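You operate a simulated robot arm through the tools that you are given. There is no shell and no other tool.

The job below is to be done with a simulated robot arm. You get a single attempt, and the scene is never put back.

## Task
Put things in order on the paint bench top. At the end: the silver spacer tube stands where the blue film gauge stood; the white cable tie stands on top of the orange filter; the blue film gauge stands where the clear mixing cup stood; the clear mixing cup stands where the white cable tie stood; whatever was shut is shut again. Leave all else as you found it, and nothing knocked over.

It is judged by the outcome, as a careful person would: the job done as asked, and still so three seconds after it is handed in. It fails if anything else is knocked over, pushed out of place, dropped, spilled or broken.

## Robot
A 6-joint arm with a two-finger parallel gripper, fixed in place. Base frame: the origin is at the foot of the arm, x ahead of it, y to its left, z up; the work surface is at about z = 0. Units: mm, degrees, N and s.
With the tool pointing down near the work surface it reaches from about 120 to 500 mm from the base axis. Its first joint turns from -72.0 to 72.0 degrees. Payload 0.65 kg.
The TCP is the grasp point between the finger pads, 25 mm short of the fingertips. In the tool frame z runs along the fingers and y along their closing line. Largest opening 76 mm; finger width 18, thickness 10; the body of the gripper, 36 by 78 mm, starts 45 mm behind the TCP.
Orientation is that of the tool frame in the base frame, as [roll, pitch, yaw] about the fixed x, y, z axes, in that order (R = Rz(yaw) Ry(pitch) Rx(roll)). With the fingers straight down and closing along the base's y, the tool's x points along the base's -x, its y along +y and its z along -z.

## Interface
- The arm moves only by the tool nudge_tool. Its argument "motion" is a list of rows, each a list of 6 numbers: the shift along the tool's x, y, z in mm, then the turn, a rotation vector about the tool's x, y, z in degrees. In form: [[dx, dy, dz, wx, wy, wz], ...]. A call has 1 to 20 rows; each row is the pose to reach, as a shift and turn from the pose commanded when the call began, along the tool's axes at that moment. "claw" is the closure, from 0 (fully open) to 1 (shut), set as the call begins (left out, the last holds). Rows are played at 5 a second. More than 50 mm and 8.6 degrees between two rows, or a gripper value outside its range, and nothing of the call is played. Where a pose cannot be reached the arm comes as near as it can. A force on the tool above 40 N (or 10 N above the force at the start of the call, whichever is more), or a blocked arm, ends the call early, and 0.2 s more pass. Each finger travels about 108 mm/s and halts on what it meets, pressing with about 37 N; the grip force reading is that of the motor and also rises with nothing between the fingers. The clock runs only during rows and for 0.2 s after the last one: add rows that repeat a pose to give the fingers time. The reply holds the time, the measured pose of the TCP, the force on the tool along the base axes, the opening and the grip force, in the units named above and with some noise, with the torque about the TCP (base axes, N m) and any sound that the robot's microphone picked up.
- Cameras (640 x 400 px; columns grow to the right, rows downward): "scene" is fixed at [64.7, 276.7, 413.5]; the picture's right is [-0.70, -0.71, 0.00], its down [-0.34, 0.34, -0.88] and it looks along [0.63, -0.62, -0.48] (base axes); focal length 214 px, centre (320, 200). "wrist" rides on the gripper at [58, 11, -81] in the tool frame; the picture's right is [-0.18, 0.98, 0.00], its down [-0.75, -0.14, -0.64] and it looks along [-0.63, -0.12, 0.77] (tool axes); focal length 243 px, centre (320, 200). There is no depth. A picture from a camera that has moved, and an enlarged one, comes with that camera's place and axes in the base frame and with its lens.
- capture(camera): a new picture of that camera. It takes no simulated time.
- inspect(camera, box): a new picture of the part [left, top, right, bottom] of that camera's present view, enlarged. It takes no simulated time.
- sign_off(): hands the job in; it is judged then, once.

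Nothing tells you positions but the pictures and the camera data. Unless the task says otherwise, let go and move clear before handing in.

The tools are called after "Request:" as name(argument=value, ...) on one line, values as JSON. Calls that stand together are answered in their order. nudge_tool: Moves the arm, as the interface text tells. Its arguments: {"type":"object","properties":{"motion":{"type":"array","items":{"type":"array","items":{"type":"number"}}},"claw":{"type":"number"}},"required":["motion"]} The other tools are called the same way: capture (camera) takes a picture; inspect (camera, box) takes an enlarged picture of a part of a camera's view; sign_off () hands the job in.

At the start:

```text
time_s: 0.0
tcp_pos: [224.3, 107.5, 317.6]
ee_rot: [179.9, -0.1, 180.0]
wrist_force: [0.9, 1.1, 0.7]
ft_torque: [-0.01, 0.02, 0.01]
finger_gap: 76.0
gripper_force: 0.0
```

scene: 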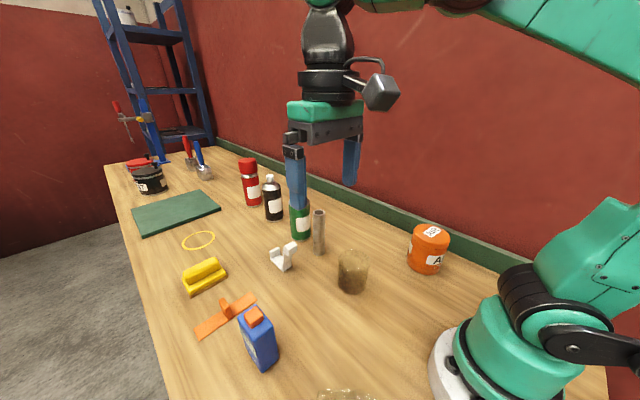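
wrist: 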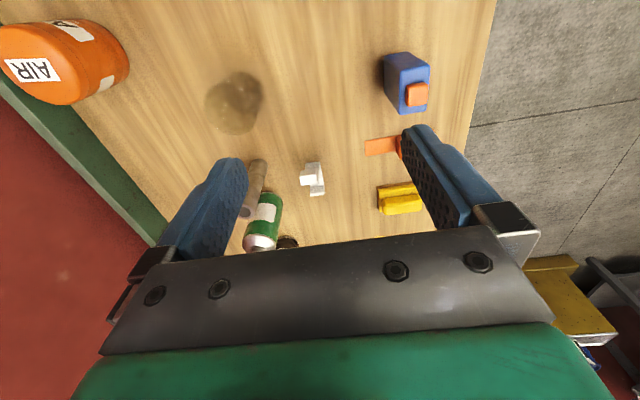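

I see a bench with an orange filter ("AIR"), a murky/clear cup, a silver tube, a white clip-like piece, a blue box gauge, and other items. I'll look closer before moving anything.

Request:
inspect(camera="scene", box=[230, 180, 470, 330])

Request:
inspect(camera="scene", box=[160, 240, 400, 400])

Request:
inspect(camera="wrist", box=[180, 30, 480, 260])

Request:
inspect(camera="scene", box=[100, 130, 320, 270])

```text
2.67 times, centred on (350, 255) of scene
camera zoom: at [64.7, 276.7, 413.5], right [-0.7, -0.71, 0.0], down [-0.34, 0.34, -0.88], along [0.63, -0.62, -0.48], focal length 572 px, centre (240, 53)
```

zoom: 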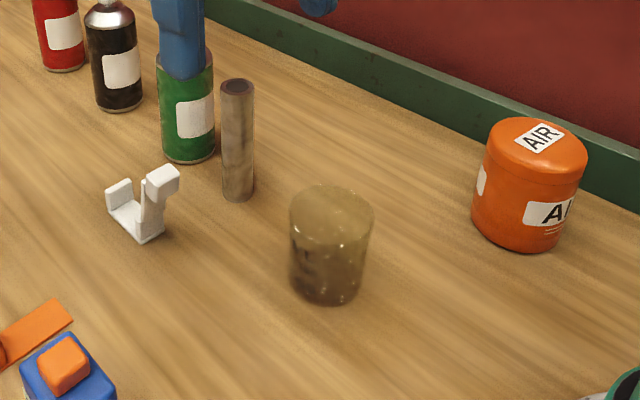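

```text
2.50 times, centred on (280, 320) of scene
camera zoom: at [64.7, 276.7, 413.5], right [-0.7, -0.71, 0.0], down [-0.34, 0.34, -0.88], along [0.63, -0.62, -0.48], focal length 536 px, centre (420, -100)
```

zoom: 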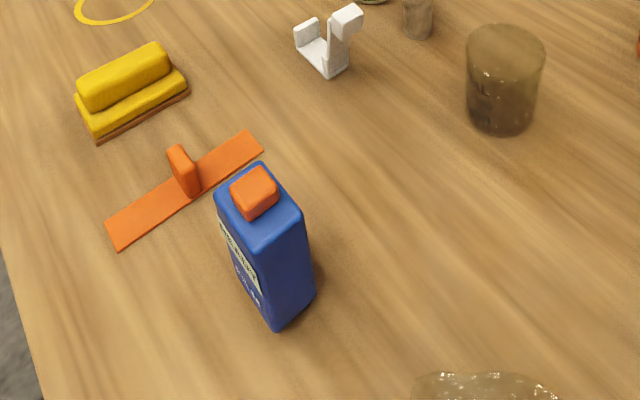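

```text
1.74 times, centred on (330, 145) of wrist
camera zoom: at [167.2, 118.5, 397.9], right [0.18, 0.98, 0.0], down [0.75, -0.14, 0.64], along [0.63, -0.12, -0.77], focal length 422 px, centre (303, 296)
```

zoom: 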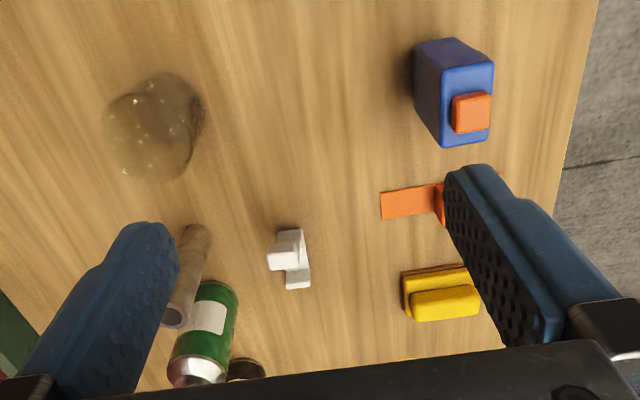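

```text
2.86 times, centred on (210, 200) of scene
camera zoom: at [64.7, 276.7, 413.5], right [-0.7, -0.71, 0.0], down [-0.34, 0.34, -0.88], along [0.63, -0.62, -0.48], focal length 613 px, centre (634, 200)
```

zoom: 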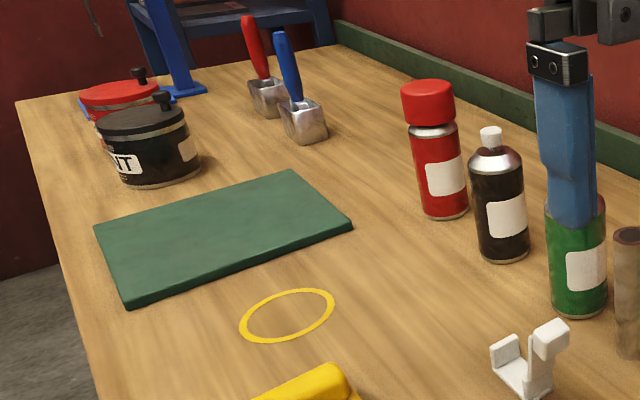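

I take the gauge to be near (265,205), the cup near (254,-17), the tube near (390,-40), the white tie near (420,60) and the filter near (167,-197). There is another transparent thing at the bottom edge of the scene view, so I'm pulling the arm back to look at it with the wrist camera.

Request:
nudge_tool(motion=[[20, 0, 0, 0, 0, 0], [45, 0, 0, 0, 0, 0], [70, 0, 0, 0, 0, 0], [70, 0, 0, 0, 0, 0]])

Request:
capture(camera="wrist")

Request:
capture(camera="scene")

```text
time_s: 1.0
tcp_pos: [154.1, 108.6, 317.1]
ee_rot: [179.8, 0.0, -180.0]
wrist_force: [0.1, 0.1, 0.4]
ft_torque: [0.01, 0.0, 0.01]
finger_gap: 76.0
gripper_force: 0.1
```

```text
taken
camera wrist: at [97.4, 118.5, 397.1], right [0.18, 0.98, 0.0], down [0.75, -0.14, 0.64], along [0.63, -0.12, -0.77], focal length 243 px, centre (320, 200)
```

wrist: 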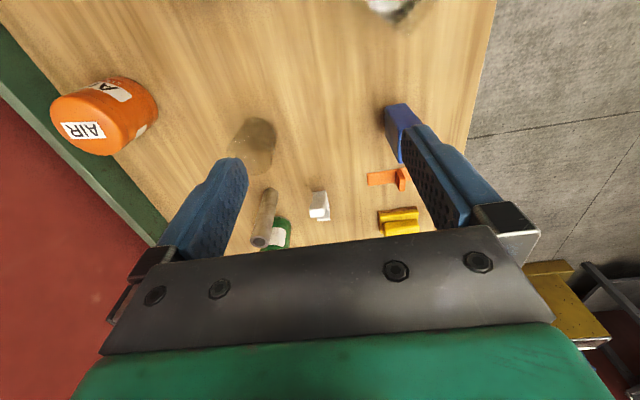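

```text
taken
```

scene: 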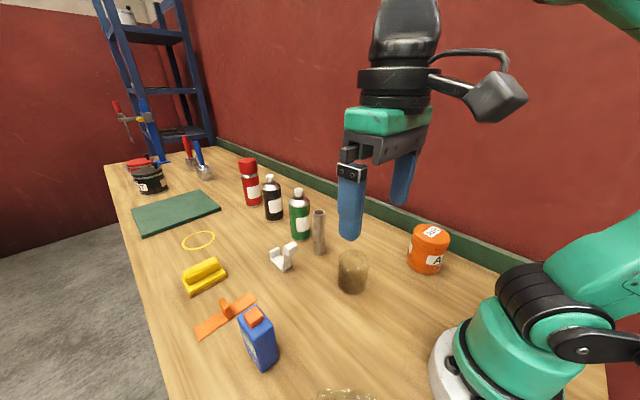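

There's something white/transparent at the top edge of the wrist view, close to the base. I'm tilting the tool to see it.

Request:
nudge_tool(motion=[[0, 0, 0, 0, 8, 0], [0, 0, 0, 0, 16, 0], [0, 0, 0, 0, 24, 0], [0, 0, 0, 0, 24, 0]])

Request:
capture(camera="wrist")

```text
time_s: 2.0
tcp_pos: [155.0, 108.2, 317.8]
ee_rot: [179.9, -24.1, -179.9]
wrist_force: [0.6, -0.1, -1.0]
ft_torque: [0.02, -0.04, 0.01]
finger_gap: 76.1
gripper_force: 0.0
```

```text
taken
camera wrist: at [135.5, 118.5, 414.5], right [0.17, 0.98, -0.07], down [0.95, -0.14, 0.28], along [0.26, -0.12, -0.96], focal length 243 px, centre (320, 200)
```

wrist: 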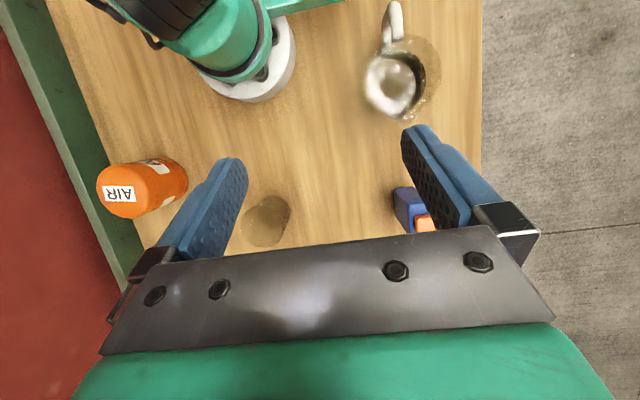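

Request:
inspect(camera="wrist", box=[330, 0, 490, 130])

Request:
inspect(camera="wrist", box=[80, 130, 310, 260])

```text
3.08 times, centred on (410, 65) of wrist
camera zoom: at [135.5, 118.5, 414.5], right [0.17, 0.98, -0.07], down [0.95, -0.14, 0.28], along [0.26, -0.12, -0.96], focal length 746 px, centre (43, 615)
```

zoom: 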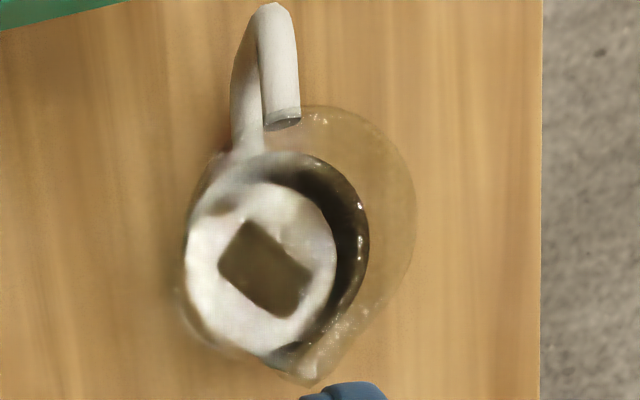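

```text
2.78 times, centred on (195, 195) of wrist
camera zoom: at [135.5, 118.5, 414.5], right [0.17, 0.98, -0.07], down [0.95, -0.14, 0.28], along [0.26, -0.12, -0.96], focal length 675 px, centre (668, 214)
```

zoom: 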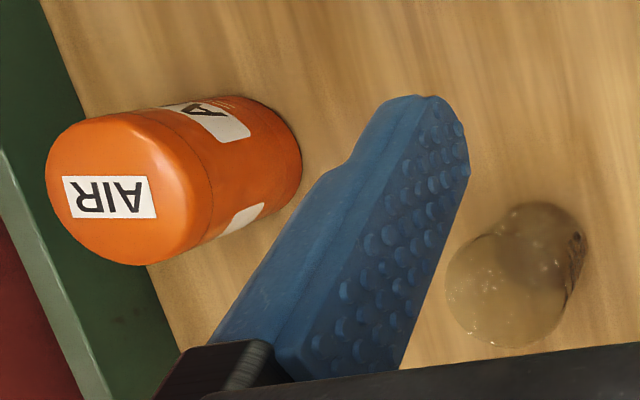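

The thing near the base is a clear jug with a white handle; it's not part of the job and stays put. I'm leveling the tool and moving over to view the white tie and tube from closer.

Request:
nudge_tool(motion=[[0, 0, 0, 0, -8, 0], [0, 0, 0, 0, -16, 0], [0, 0, 0, 0, -24, 0], [0, 0, 0, 0, -24, 0]])

Request:
nudge_tool(motion=[[-40, -10, 10, 0, 0, 0], [-80, -20, 20, 0, 0, 0], [-120, -30, 30, 0, 0, 0], [-160, -40, 50, 0, 0, 0], [-195, -50, 65, 0, 0, 0], [-195, -50, 65, 0, 0, 0]])

Request:
capture(camera="wrist")

Request:
capture(camera="scene")

```text
time_s: 3.0
tcp_pos: [154.4, 108.1, 318.4]
ee_rot: [179.9, 0.1, -180.0]
wrist_force: [0.9, 0.2, 0.0]
ft_torque: [-0.01, -0.01, -0.01]
finger_gap: 76.2
gripper_force: 0.0
```

```text
time_s: 4.4
tcp_pos: [349.3, 58.4, 256.3]
ee_rot: [180.0, -0.1, 180.0]
wrist_force: [0.7, 0.1, 1.5]
ft_torque: [0.01, -0.02, 0.0]
finger_gap: 76.1
gripper_force: 0.1
```

```text
taken
camera wrist: at [292.7, 69.2, 335.1], right [0.18, 0.98, 0.0], down [0.75, -0.14, 0.64], along [0.63, -0.12, -0.77], focal length 243 px, centre (320, 200)
```

wrist: 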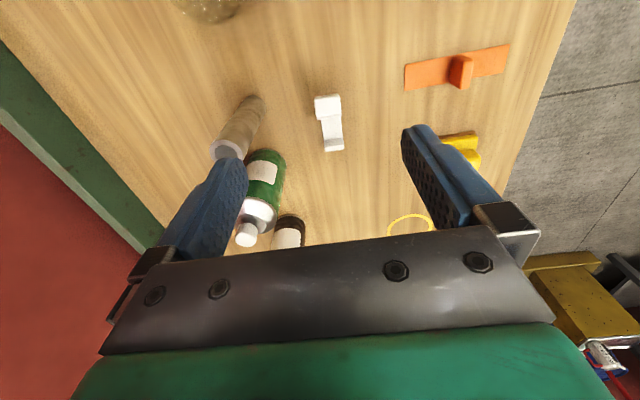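

```text
taken
```

scene: 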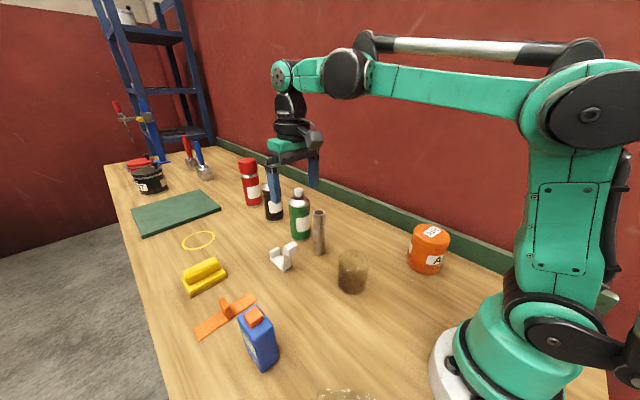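

Request:
inspect(camera="wrist", box=[200, 70, 360, 170])

Request:
inspect(camera="scene", box=[250, 200, 340, 280])

Request:
inspect(camera="scene", box=[320, 210, 460, 300])

Request:
inspect(camera="scene", box=[180, 280, 300, 380])

```text
4.00 times, centred on (280, 120) of wrist
camera zoom: at [292.7, 69.2, 335.1], right [0.18, 0.98, 0.0], down [0.75, -0.14, 0.64], along [0.63, -0.12, -0.77], focal length 970 px, centre (480, 520)
```

zoom: 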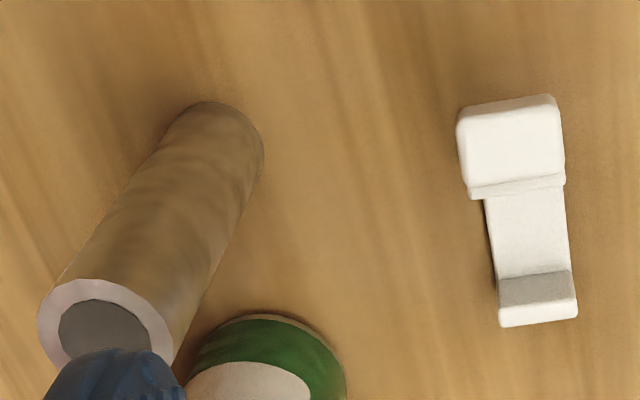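

```text
5.00 times, centred on (295, 240) of scene
camera zoom: at [64.8, 276.7, 413.5], right [-0.7, -0.71, 0.0], down [-0.34, 0.34, -0.88], along [0.63, -0.62, -0.48], focal length 1072 px, centre (445, 0)
```

zoom: 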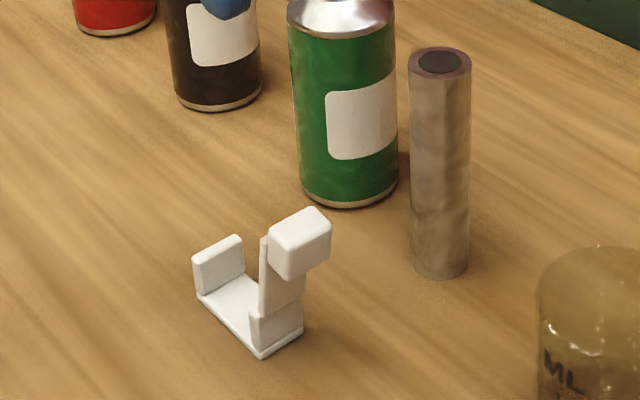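

```text
4.44 times, centred on (390, 255) of scene
camera zoom: at [64.8, 276.7, 413.5], right [-0.7, -0.71, 0.0], down [-0.34, 0.34, -0.88], along [0.63, -0.62, -0.48], focal length 953 px, centre (9, -44)
```

zoom: 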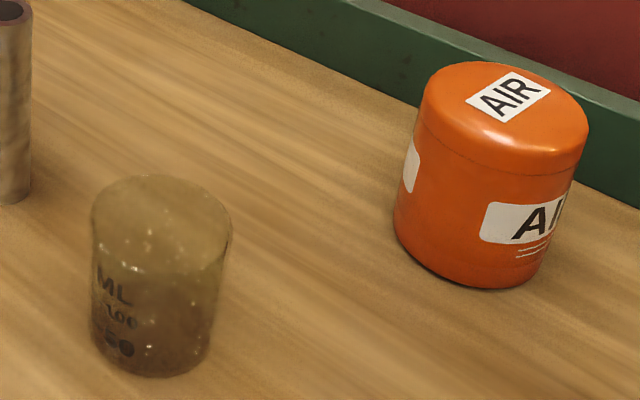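

```text
4.00 times, centred on (240, 330) of scene
camera zoom: at [64.8, 276.7, 413.5], right [-0.7, -0.71, 0.0], down [-0.34, 0.34, -0.88], along [0.63, -0.62, -0.48], focal length 858 px, centre (640, -320)
```

zoom: 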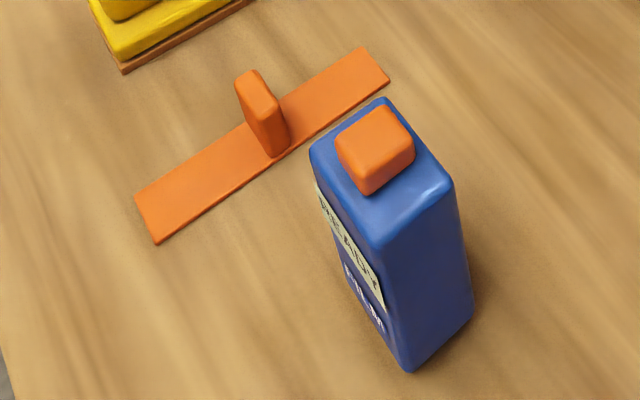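

The cup is confirmed by its "ML 100/50" marks. I now estimate: tie base x 404–465, y 46–71; tube (390,-41) about 32 mm across and 130 tall; gauge x 254–307, y 190–222, 87 tall; cup (258,-22). I'm lowering for a closer view of the tie.

Request:
nudge_tool(motion=[[-10, 0, 30, 0, 0, 0], [-20, 0, 60, 0, 0, 0], [-30, 0, 90, 0, 0, 0], [-30, 0, 106, 0, 0, 0], [-30, 0, 106, 0, 0, 0]])

Request:
capture(camera="wrist")

Request:
inspect(camera="wrist", box=[230, 0, 410, 130])

```text
time_s: 5.6
tcp_pos: [380.0, 58.1, 146.1]
ee_rot: [179.9, 0.0, -179.9]
wrist_force: [0.1, -0.7, -0.2]
ft_torque: [0.02, -0.01, -0.01]
finger_gap: 75.8
gripper_force: 0.1
```

```text
taken
camera wrist: at [321.9, 69.0, 227.1], right [0.18, 0.98, 0.0], down [0.75, -0.14, 0.64], along [0.63, -0.12, -0.77], focal length 243 px, centre (320, 200)
```

wrist: 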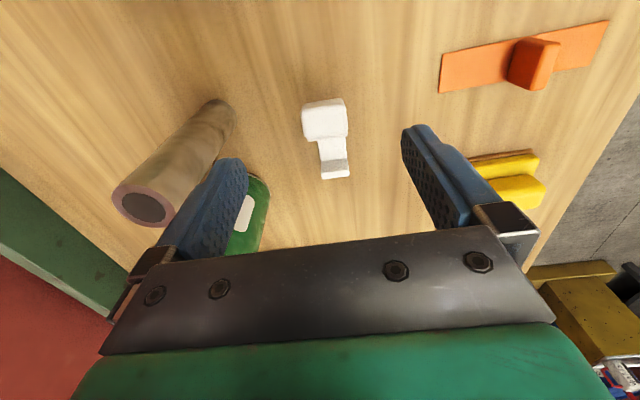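

```text
3.08 times, centred on (320, 65) of wrist
camera zoom: at [321.9, 69.0, 227.1], right [0.18, 0.98, 0.0], down [0.75, -0.14, 0.64], along [0.63, -0.12, -0.77], focal length 746 px, centre (320, 615)
```

zoom: 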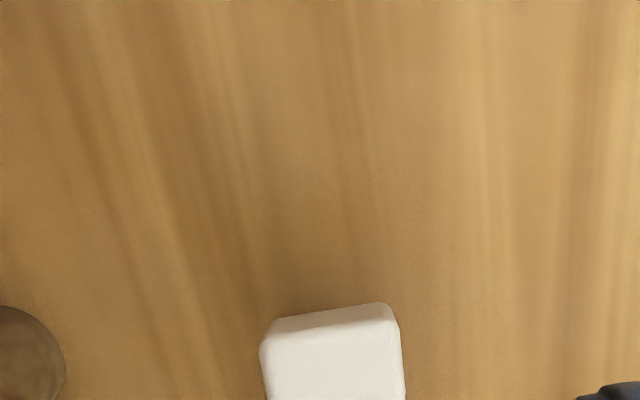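

Request:
inspect(camera="wrist", box=[280, 80, 380, 200])

Request:
inspect(camera="wrist", box=[90, 80, 290, 240])

Request:
inspect(camera="scene", box=[255, 230, 315, 280])

```text
3.33 times, centred on (330, 140) of wrist
camera zoom: at [321.9, 69.0, 227.1], right [0.18, 0.98, 0.0], down [0.75, -0.14, 0.64], along [0.63, -0.12, -0.77], focal length 809 px, centre (287, 400)
```

zoom: 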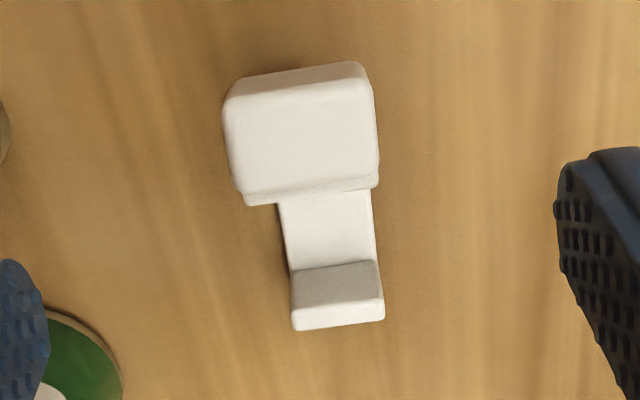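

```text
2.50 times, centred on (190, 160) of wrist
camera zoom: at [321.9, 69.0, 227.1], right [0.18, 0.98, 0.0], down [0.75, -0.14, 0.64], along [0.63, -0.12, -0.77], focal length 606 px, centre (645, 300)
```

zoom: 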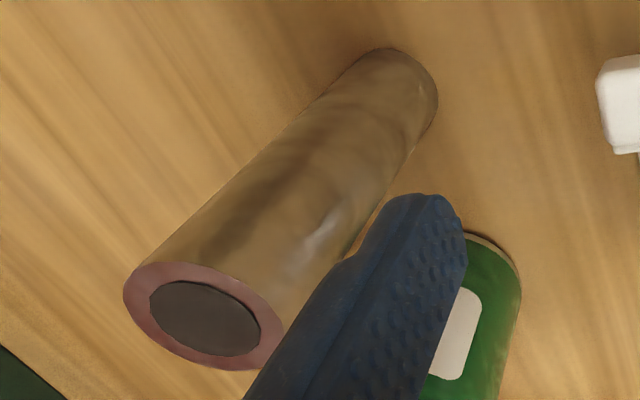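

```text
8.00 times, centred on (285, 255) of scene
camera zoom: at [64.7, 276.7, 413.5], right [-0.7, -0.71, 0.0], down [-0.34, 0.34, -0.88], along [0.63, -0.62, -0.48], focal length 1716 px, centre (600, -240)
```

zoom: 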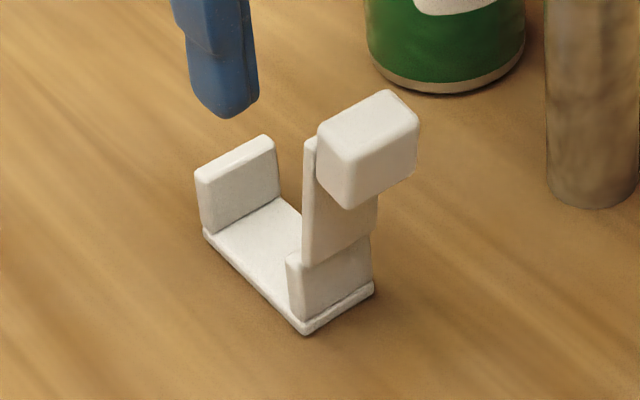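

The tie's base is about x 404–464, y 45–71, and its head reaches up to z≈93, overhanging toward -x. Before grasping anything I'm raising the arm and going over to measure the orange filter.

Request:
nudge_tool(motion=[[0, 0, -35, 0, 0, 0], [0, 0, -70, 0, 0, 0], [10, -10, -104, 0, 0, 0], [40, -40, -104, 0, 0, 0], [66, -68, -104, 0, 0, 0], [92, -96, -104, 0, 0, 0], [118, -124, -104, 0, 0, 0], [144, -152, -104, 0, 0, 0], [170, -180, -104, 0, 0, 0], [196, -210, -104, 0, 0, 0], [222, -238, -104, 0, 0, 0], [222, -238, -104, 0, 0, 0]])

Request:
capture(camera="wrist")

Request:
capture(camera="scene")

```text
time_s: 8.2
tcp_pos: [157.2, -180.7, 248.3]
ee_rot: [179.9, 0.1, -180.0]
wrist_force: [-0.5, -0.8, -0.6]
ft_torque: [0.02, 0.0, 0.01]
finger_gap: 76.1
gripper_force: 0.0
```

```text
taken
camera wrist: at [99.2, -170.0, 329.4], right [0.18, 0.98, 0.0], down [0.75, -0.14, 0.64], along [0.63, -0.12, -0.77], focal length 243 px, centre (320, 200)
```

wrist: 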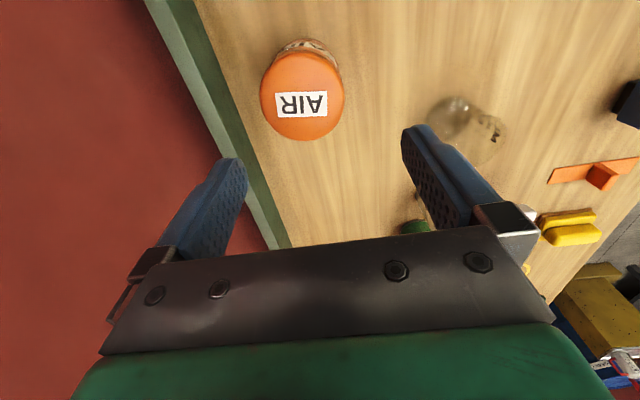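

```text
taken
```

scene: 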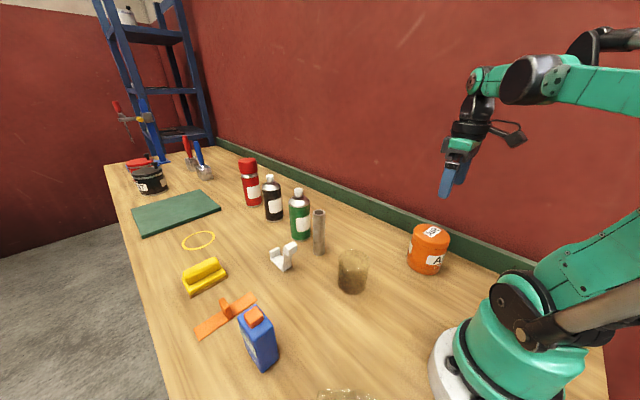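

Request:
inspect(camera="wrist", box=[240, 20, 370, 150])

Request:
inspect(camera="wrist", box=[410, 80, 530, 170])

Request:
inspect(camera="scene", box=[395, 215, 465, 285])

Request:
inspect(camera="scene", box=[325, 240, 385, 300])

```text
3.08 times, centred on (305, 85) of wrist
camera zoom: at [99.2, -170.0, 329.4], right [0.18, 0.98, 0.0], down [0.75, -0.14, 0.64], along [0.63, -0.12, -0.77], focal length 746 px, centre (366, 554)
```

zoom: 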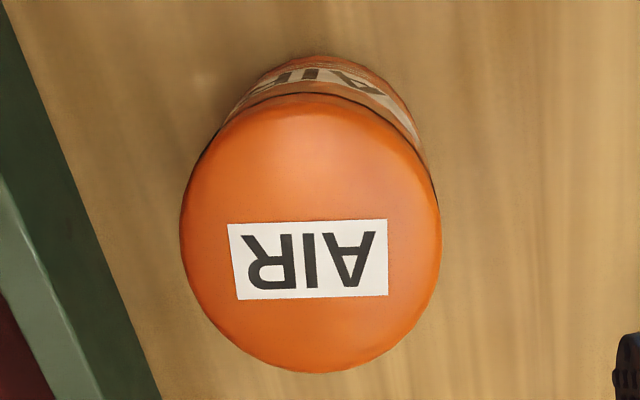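

```text
4.44 times, centred on (470, 125) of wrist
camera zoom: at [99.2, -170.0, 329.4], right [0.18, 0.98, 0.0], down [0.75, -0.14, 0.64], along [0.63, -0.12, -0.77], focal length 1078 px, centre (-347, 533)
```

zoom: 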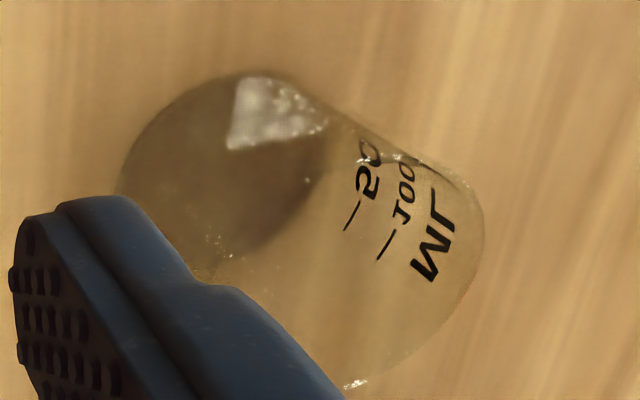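

```text
5.71 times, centred on (430, 250) of scene
camera zoom: at [64.7, 276.7, 413.5], right [-0.7, -0.71, 0.0], down [-0.34, 0.34, -0.88], along [0.63, -0.62, -0.48], focal length 1226 px, centre (-309, -86)
```

zoom: 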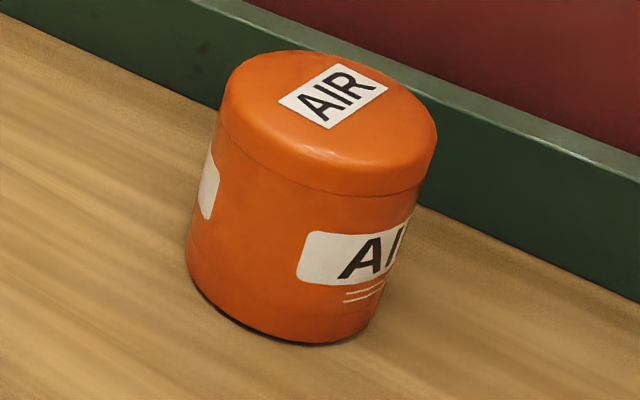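

```text
6.67 times, centred on (355, 270) of scene
camera zoom: at [64.7, 276.7, 413.5], right [-0.7, -0.71, 0.0], down [-0.34, 0.34, -0.88], along [0.63, -0.62, -0.48], focal length 1430 px, centre (87, -267)
```

zoom: 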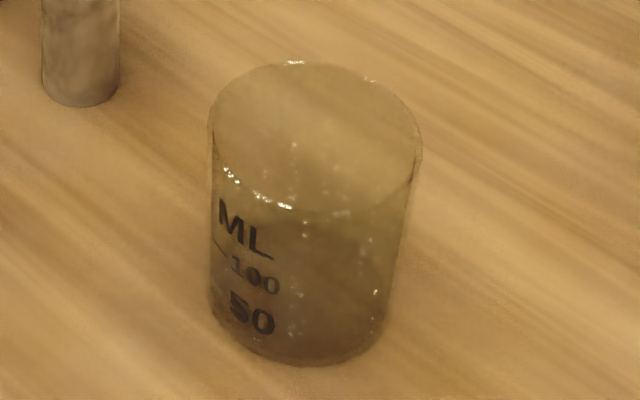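

The filter's top is at about (170,-200), z≈102, radius≈40. The tie's base center is near (432,60), with its upright arm near x≈395. I'm returning above the tie's arm to set up the grasp.

Request:
nudge_tool(motion=[[-26, 27, 0, 0, 0, 0], [-53, 54, 0, 0, 0, 0.5], [-80, 81, 0, 0, 0, 1], [-106, 108, 0, 0, 0, 1], [-132, 135, 0, 0, 0, 1.5], [-158, 162, 0, 0, 0, 2], [-184, 189, 0, 0, 0, 2], [-211, 216, 0, 0, 0, 2], [-237.8, 242.2, 0, 0, 0, 2], [-237.8, 242.2, 50, 0, 0, 2], [-237.8, 242.2, 80, 0, 0, 2], [-237.8, 242.2, 80, 0, 0, 2]])

Request:
capture(camera="wrist")

Request:
inspect(camera="wrist", box=[260, 60, 400, 200])

Request:
inspect(camera="scene", box=[240, 160, 360, 290])

```text
time_s: 10.8
tcp_pos: [397.1, 61.9, 170.0]
ee_rot: [179.9, 0.0, 178.0]
wrist_force: [-0.4, -0.4, -0.2]
ft_torque: [-0.01, 0.01, 0.02]
finger_gap: 75.9
gripper_force: 0.1
```

```text
taken
camera wrist: at [340.6, 75.3, 251.3], right [0.22, 0.98, 0.0], down [0.75, -0.17, 0.64], along [0.63, -0.14, -0.77], focal length 243 px, centre (320, 200)
```

wrist: 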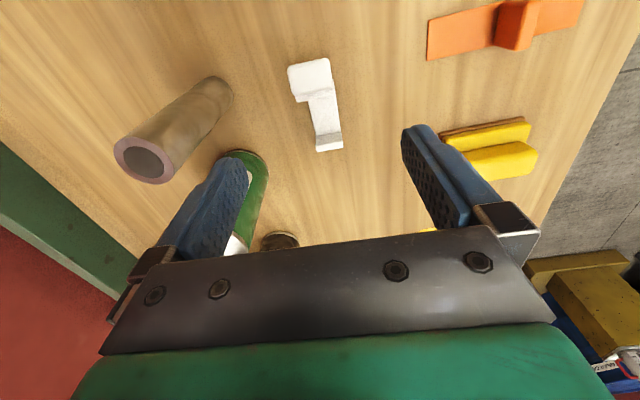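

```text
2.86 times, centred on (330, 130) of wrist
camera zoom: at [340.6, 75.3, 251.3], right [0.22, 0.98, 0.0], down [0.75, -0.17, 0.64], along [0.63, -0.14, -0.77], focal length 693 px, centre (291, 400)
```

zoom: 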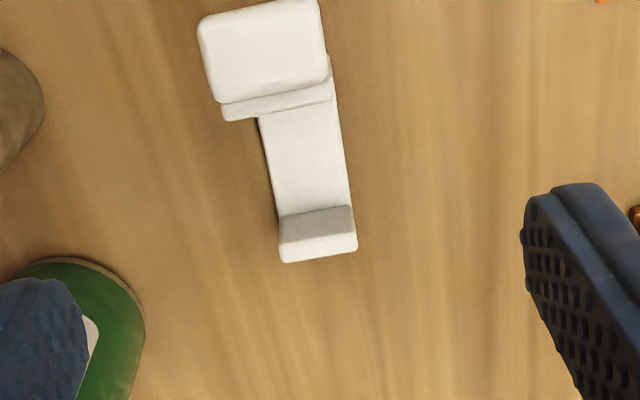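

```text
3.08 times, centred on (300, 225) of scene
camera zoom: at [64.7, 276.7, 413.5], right [-0.7, -0.71, 0.0], down [-0.34, 0.34, -0.88], along [0.63, -0.62, -0.48], focal length 660 px, centre (382, 123)
```

zoom: 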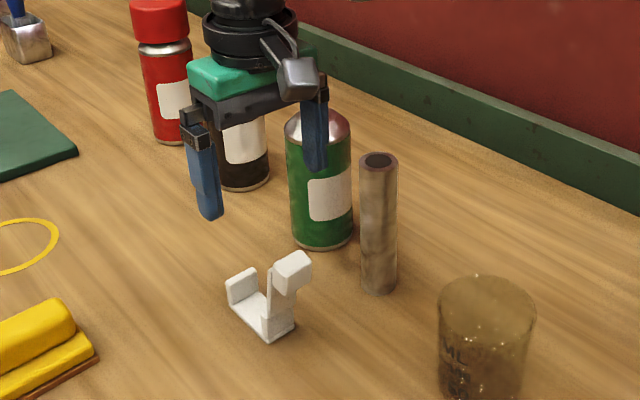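

The tie's arm spans y≈48–74 around x≈384–398, and the fingers will straddle it along y. I'm descending with the gripper open to TCP z≈56.

Request:
nudge_tool(motion=[[4.2, -1.1, 10, 0, 0, 0], [4.2, -1.1, 35, 0, 0, 0], [4.2, -1.1, 60, 0, 0, 0], [4.2, -1.1, 80, 0, 0, 0], [4.2, -1.1, 95, 0, 0, 0], [4.2, -1.1, 105, 0, 0, 0], [4.2, -1.1, 114, 0, 0, 0], [4.2, -1.1, 114, 0, 0, 0]], claw=0)

Request:
capture(camera="wrist")

Request:
inspect(camera="scene", box=[240, 170, 360, 290])

```text
time_s: 12.6
tcp_pos: [391.6, 60.4, 56.3]
ee_rot: [179.9, 0.0, 178.0]
wrist_force: [-0.2, 0.2, 0.3]
ft_torque: [-0.02, 0.0, 0.02]
finger_gap: 76.1
gripper_force: 0.0
```

```text
taken
camera wrist: at [334.1, 74.3, 136.3], right [0.22, 0.98, 0.0], down [0.75, -0.17, 0.64], along [0.63, -0.14, -0.77], focal length 243 px, centre (320, 200)
```

wrist: 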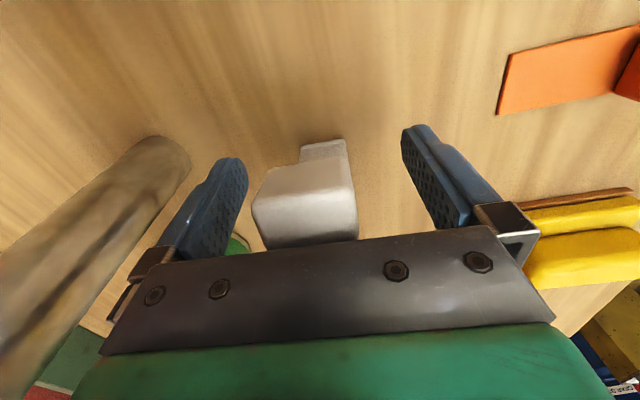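

```text
3.33 times, centred on (300, 230) of scene
camera zoom: at [64.7, 276.7, 413.5], right [-0.7, -0.71, 0.0], down [-0.34, 0.34, -0.88], along [0.63, -0.62, -0.48], focal length 715 px, centre (387, 100)
```

zoom: 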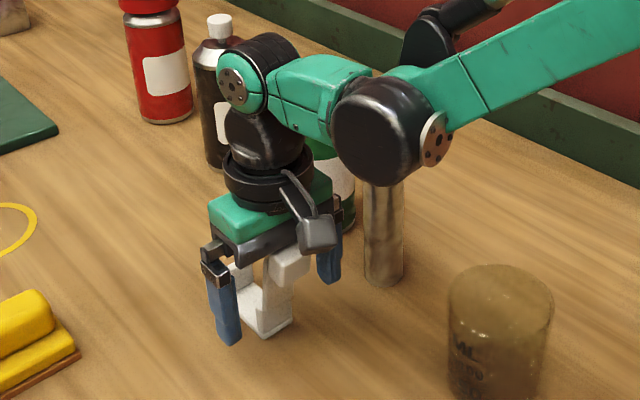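

The gripper straddles the tie with the head clear below the palm. Closing now.

Request:
nudge_tool(motion=[[0, 0, 0, 0, 0, 0], [0, 0, 0, 0, 0, 0], [0, 0, 0, 0, 0, 0], [0, 0, 0, 0, 0, 0]], claw=1)

Request:
capture(camera="wrist")

Request:
inspect(camera="scene", box=[240, 170, 360, 290])

```text
time_s: 13.6
tcp_pos: [392.3, 61.6, 56.4]
ee_rot: [179.8, 0.0, 178.0]
wrist_force: [0.9, 0.1, -0.1]
ft_torque: [0.0, 0.0, -0.04]
finger_gap: 25.1
gripper_force: 37.7
```

```text
taken
camera wrist: at [334.1, 74.3, 136.5], right [0.22, 0.98, 0.0], down [0.75, -0.17, 0.64], along [0.63, -0.14, -0.77], focal length 243 px, centre (320, 200)
```

wrist: 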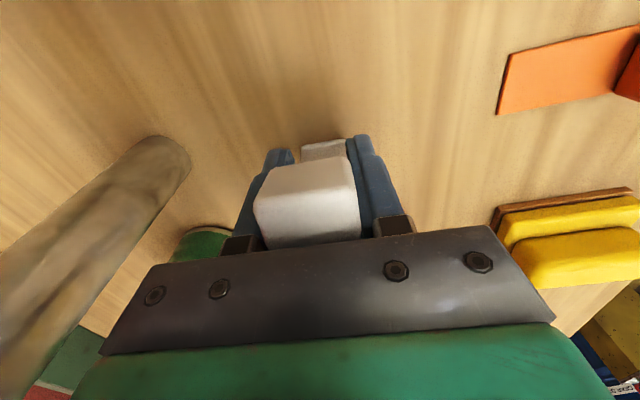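

```text
3.33 times, centred on (300, 230) of scene
camera zoom: at [64.7, 276.7, 413.5], right [-0.7, -0.71, 0.0], down [-0.34, 0.34, -0.88], along [0.63, -0.62, -0.48], focal length 715 px, centre (387, 100)
```

zoom: 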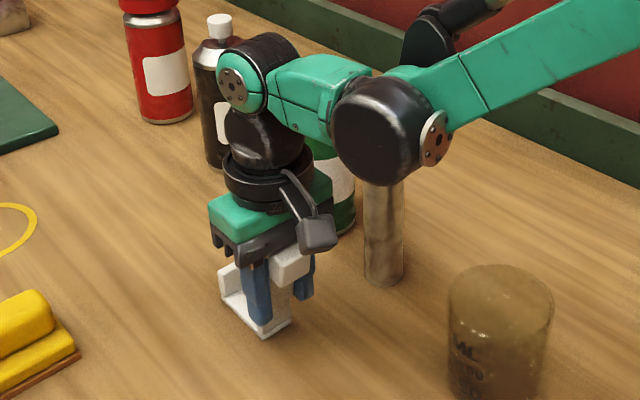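

The tie is gripped with a 25 mm gap. Lifting it straight up.

Request:
nudge_tool(motion=[[0, 0, -5, 0, 0, 0], [0, 0, -15, 0, 0, 0], [0, 0, -35, 0, 0, 0], [0, 0, -60, 0, 0, 0], [0, 0, -90, 0, 0, 0], [0, 0, -120, 0, 0, 0], [0, 0, -150, 0, 0, 0], [0, 0, -170, 0, 0, 0], [0, 0, -170, 0, 0, 0]])

Request:
capture(camera="wrist")

Request:
capture(camera="scene")

```text
time_s: 15.6
tcp_pos: [392.3, 60.1, 226.1]
ee_rot: [179.9, 0.0, 177.9]
wrist_force: [-1.4, 0.0, -0.5]
ft_torque: [0.0, 0.01, 0.03]
finger_gap: 25.5
gripper_force: 36.8
```

```text
taken
camera wrist: at [334.2, 72.9, 305.9], right [0.22, 0.98, 0.0], down [0.75, -0.17, 0.64], along [0.63, -0.14, -0.77], focal length 243 px, centre (320, 200)
```

wrist: 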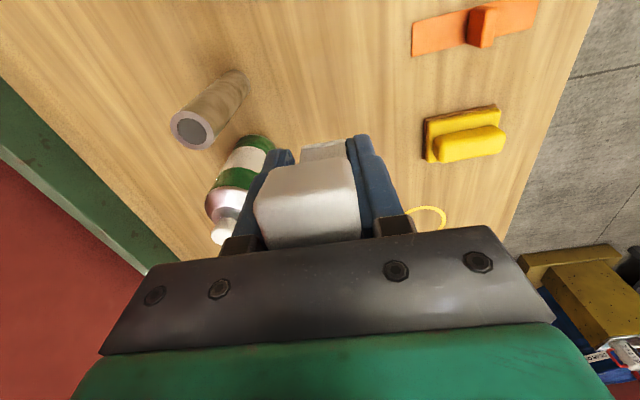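

```text
taken
```

scene: 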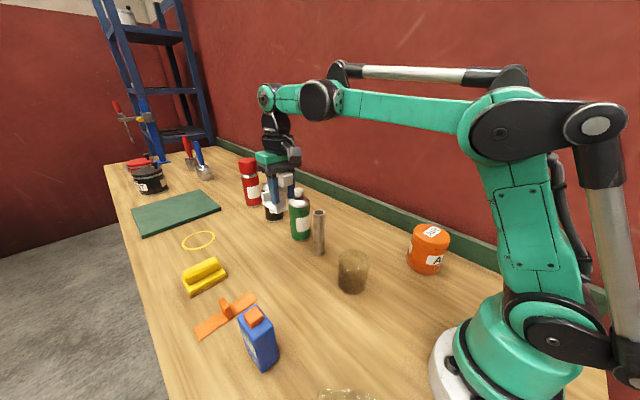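

The tie is held firmly and upright. I'm carrying it over to the filter at a safe height.

Request:
nudge_tool(motion=[[9, -10, 0, 0, 0, 0], [27, -29, 0, 0, 0, 0], [46, -50, 0, 0, 0, 0], [66, -71, 0, 0, 0, 0], [86, -93, 0, 0, 0, 0], [106, -114.5, 0, 0, 0, 0], [126, -136, 0, 0, 0, 0], [146, -158, 0, 0, 0, 0], [166, -179.5, 0, 0, 0, 0], [186, -201, 0, 0, 0, 0], [206, -222.5, 0, 0, 0, 0], [224, -242, 0, 0, 0, 0], [239, -258.5, 0, 0, 0, 0], [248.5, -268.6, 0, 0, 0, 0], [248.5, -268.6, 0, 0, 0, 0], [248.5, -268.6, 0, 0, 0, 0]])

Request:
capture(camera="wrist")

Request:
inspect(camera="scene", box=[360, 140, 500, 290])

```text
time_s: 19.0
tcp_pos: [132.9, -200.1, 226.0]
ee_rot: [179.8, 0.1, 178.0]
wrist_force: [0.1, 0.1, -0.3]
ft_torque: [0.02, -0.03, -0.02]
finger_gap: 25.2
gripper_force: 37.0
```

```text
taken
camera wrist: at [75.8, -186.6, 306.9], right [0.22, 0.98, 0.0], down [0.75, -0.17, 0.64], along [0.63, -0.14, -0.77], focal length 243 px, centre (320, 200)
```

wrist: 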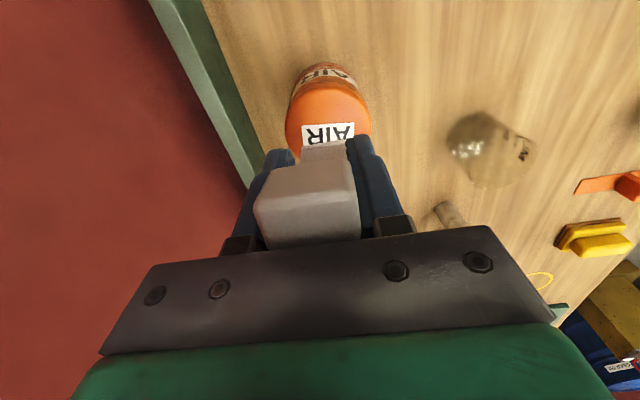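

```text
2.67 times, centred on (430, 215) of scene
camera zoom: at [64.7, 276.7, 413.5], right [-0.7, -0.71, 0.0], down [-0.34, 0.34, -0.88], along [0.63, -0.62, -0.48], focal length 572 px, centre (27, 160)
```

zoom: 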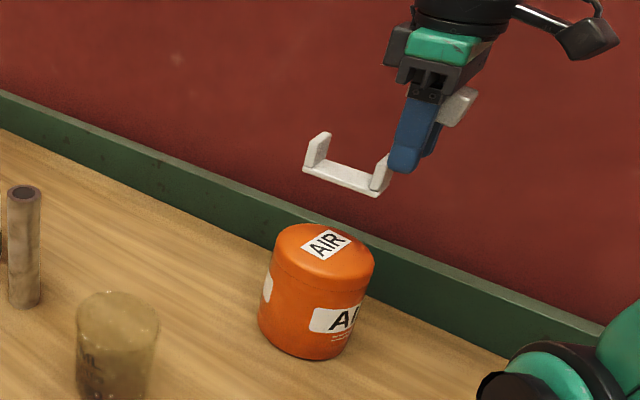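

Request:
inspect(camera="wrist", box=[260, 50, 400, 170])

Request:
inspect(camera="scene", box=[400, 160, 480, 280])

```text
3.33 times, centred on (330, 110) of wrist
camera zoom: at [75.8, -186.6, 306.9], right [0.22, 0.98, 0.0], down [0.75, -0.17, 0.64], along [0.63, -0.14, -0.77], focal length 809 px, centre (287, 500)
```

zoom: 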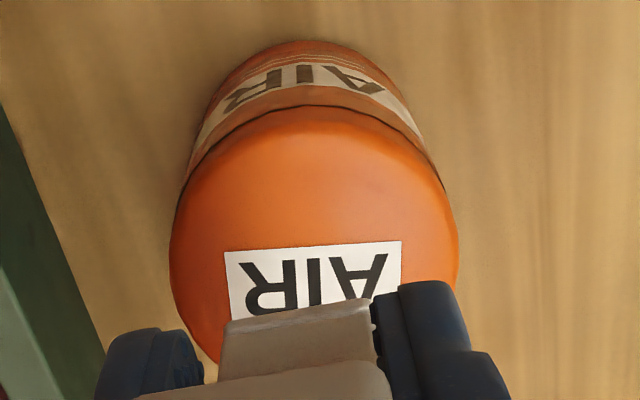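

```text
3.33 times, centred on (440, 220) of scene
camera zoom: at [64.7, 276.7, 413.5], right [-0.7, -0.71, 0.0], down [-0.34, 0.34, -0.88], along [0.63, -0.62, -0.48], focal length 715 px, centre (-80, 133)
```

zoom: 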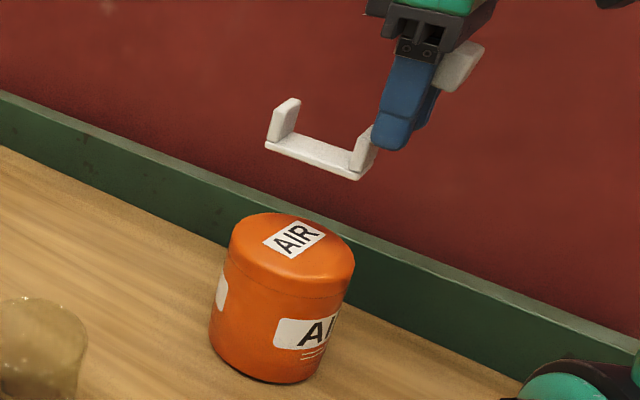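

The tie's base is lined up over the filter center to within a couple of mm. Lowering to just above the lid.

Request:
nudge_tool(motion=[[0, 1.5, 10, 0, 0, 0], [0, 1.5, 25, 0, 0, 0], [0, 1.5, 40, 0, 0, 0], [0, 1.5, 50, 0, 0, 0], [0, 1.5, 57, 0, 0, 0], [0, 1.5, 57, 0, 0, 0]])

Request:
inspect(camera="scene", box=[400, 180, 470, 280])

Request:
capture(camera="wrist")

```text
time_s: 20.4
tcp_pos: [134.5, -196.8, 168.2]
ee_rot: [179.8, 0.1, 178.1]
wrist_force: [-0.4, 0.6, -0.1]
ft_torque: [0.02, 0.03, 0.02]
finger_gap: 25.1
gripper_force: 37.1
```

```text
4.00 times, centred on (435, 230) of scene
camera zoom: at [64.7, 276.7, 413.5], right [-0.7, -0.71, 0.0], down [-0.34, 0.34, -0.88], along [0.63, -0.62, -0.48], focal length 858 px, centre (-140, 80)
```

zoom: 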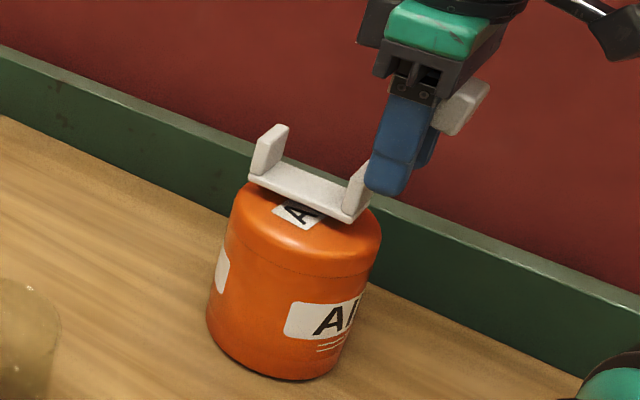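

```text
taken
camera wrist: at [77.1, -184.4, 249.7], right [0.22, 0.98, 0.0], down [0.75, -0.17, 0.64], along [0.63, -0.14, -0.77], focal length 243 px, centre (320, 200)
```

wrist: 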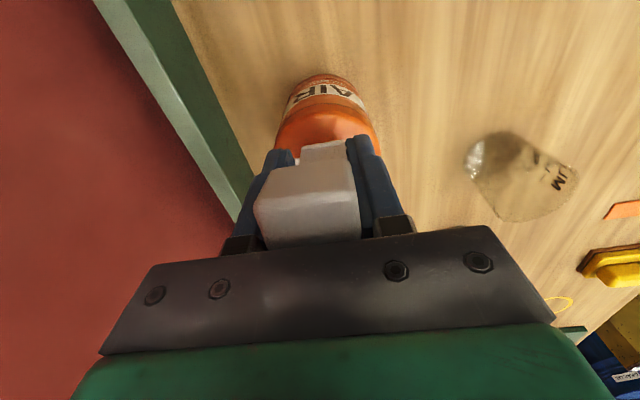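

It's about 9 mm above the lid and nearly centered. I'll trim x slightly and lower in small steps until I feel contact.

Request:
nudge_tool(motion=[[1.5, 0, 2, 0, 0, 0], [1.5, 0, 4, 0, 0, 0], [1.5, 0, 6, 0, 0, 0], [1.5, 0, 6, 0, 0, 0]])

Request:
inspect(camera="scene", box=[400, 180, 470, 280])

```text
time_s: 21.4
tcp_pos: [132.1, -197.8, 162.6]
ee_rot: [179.9, 0.0, 178.0]
wrist_force: [0.2, -1.0, -1.0]
ft_torque: [0.0, -0.01, -0.01]
finger_gap: 25.4
gripper_force: 37.1
```

```text
4.00 times, centred on (435, 230) of scene
camera zoom: at [64.7, 276.7, 413.5], right [-0.7, -0.71, 0.0], down [-0.34, 0.34, -0.88], along [0.63, -0.62, -0.48], focal length 858 px, centre (-140, 80)
```

zoom: 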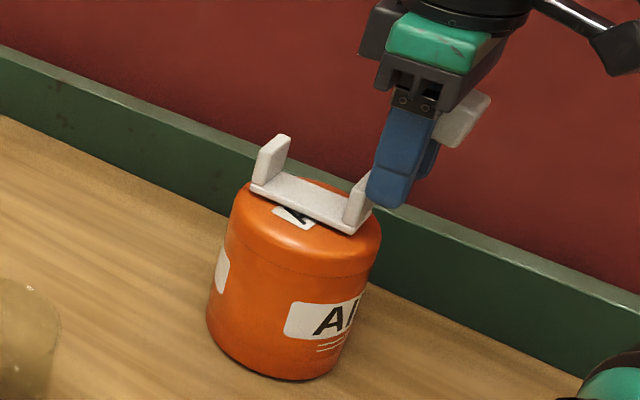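

Request:
nudge_tool(motion=[[0, 0, 1, 0, 0, 0], [0, 0, 2, 0, 0, 0], [0, 0, 2, 0, 0, 0]])

Request:
inspect(camera="scene", box=[405, 190, 455, 240])

```text
time_s: 22.2
tcp_pos: [132.7, -197.4, 160.7]
ee_rot: [179.9, 0.0, 178.0]
wrist_force: [-1.1, -0.4, -0.4]
ft_torque: [0.01, 0.02, 0.0]
finger_gap: 25.2
gripper_force: 36.8
```

```text
8.00 times, centred on (430, 215) of scene
camera zoom: at [64.7, 276.7, 413.5], right [-0.7, -0.71, 0.0], down [-0.34, 0.34, -0.88], along [0.63, -0.62, -0.48], focal length 1716 px, centre (-560, 80)
```

zoom: 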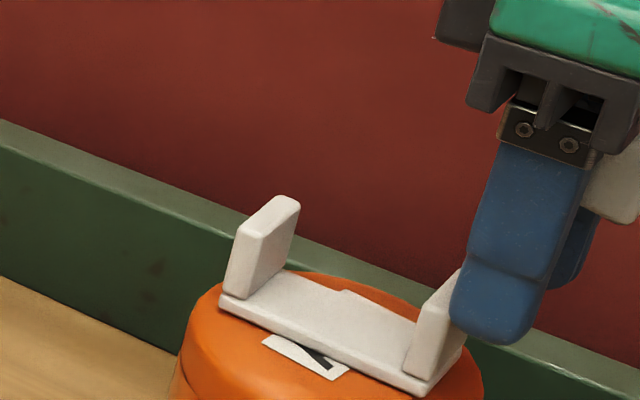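

Request:
nudge_tool(motion=[[0, 0, 0.7, 0, 0, 0], [0, 0, 1.4, 0, 0, 0], [0, 0, 1.4, 0, 0, 0]])

Request:
inspect(camera="scene", box=[405, 200, 465, 260])

```text
time_s: 23.0
tcp_pos: [132.3, -197.6, 158.9]
ee_rot: [180.0, 0.0, 177.9]
wrist_force: [-0.4, 0.1, 3.7]
ft_torque: [-0.03, 0.03, 0.01]
finger_gap: 25.2
gripper_force: 36.8
```

```text
6.67 times, centred on (435, 230) of scene
camera zoom: at [64.7, 276.7, 413.5], right [-0.7, -0.71, 0.0], down [-0.34, 0.34, -0.88], along [0.63, -0.62, -0.48], focal length 1430 px, centre (-447, 0)
```

zoom: 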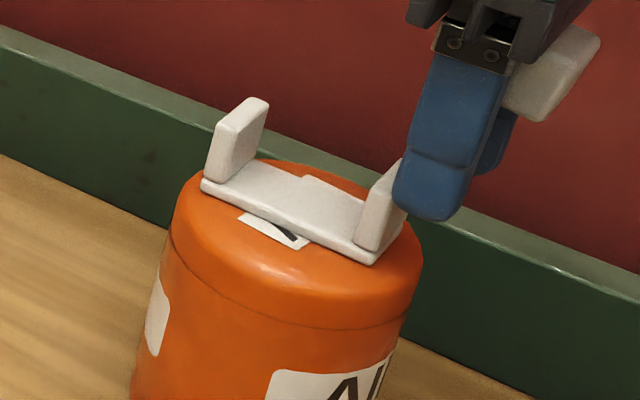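

Contact is felt (about 4 N) and the tie's base sits flat on the lid. Releasing by opening partly first.

Request:
nudge_tool(motion=[[0, 0, 0, 0, 0, 0], [0, 0, 0, 0, 0, 0], [0, 0, 0, 0, 0, 0]], claw=0.5)

Request:
inspect(camera="scene", box=[405, 180, 475, 260])

Request:
capture(camera="wrist")

```text
time_s: 23.8
tcp_pos: [131.1, -196.9, 160.1]
ee_rot: [179.9, 0.0, 178.0]
wrist_force: [-0.1, -0.1, -0.3]
ft_torque: [0.03, -0.01, 0.03]
finger_gap: 38.1
gripper_force: 0.0
```

```text
5.00 times, centred on (440, 220) of scene
camera zoom: at [64.7, 276.7, 413.5], right [-0.7, -0.71, 0.0], down [-0.34, 0.34, -0.88], along [0.63, -0.62, -0.48], focal length 1072 px, centre (-280, 100)
```

zoom: 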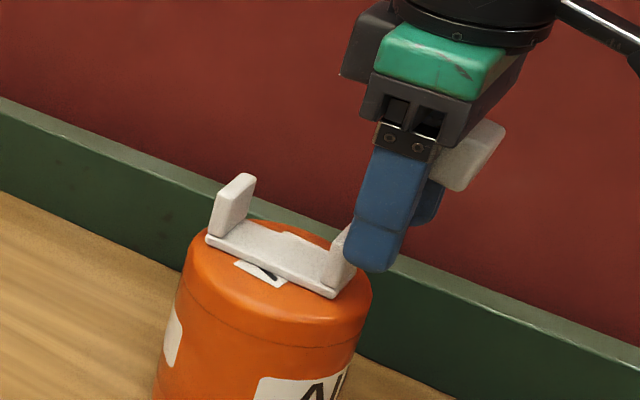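

```text
taken
camera wrist: at [74.9, -184.3, 240.3], right [0.22, 0.98, 0.0], down [0.75, -0.17, 0.64], along [0.63, -0.14, -0.77], focal length 243 px, centre (320, 200)
```

wrist: 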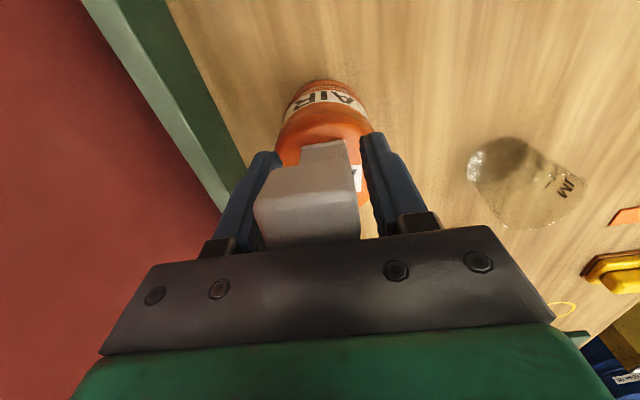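

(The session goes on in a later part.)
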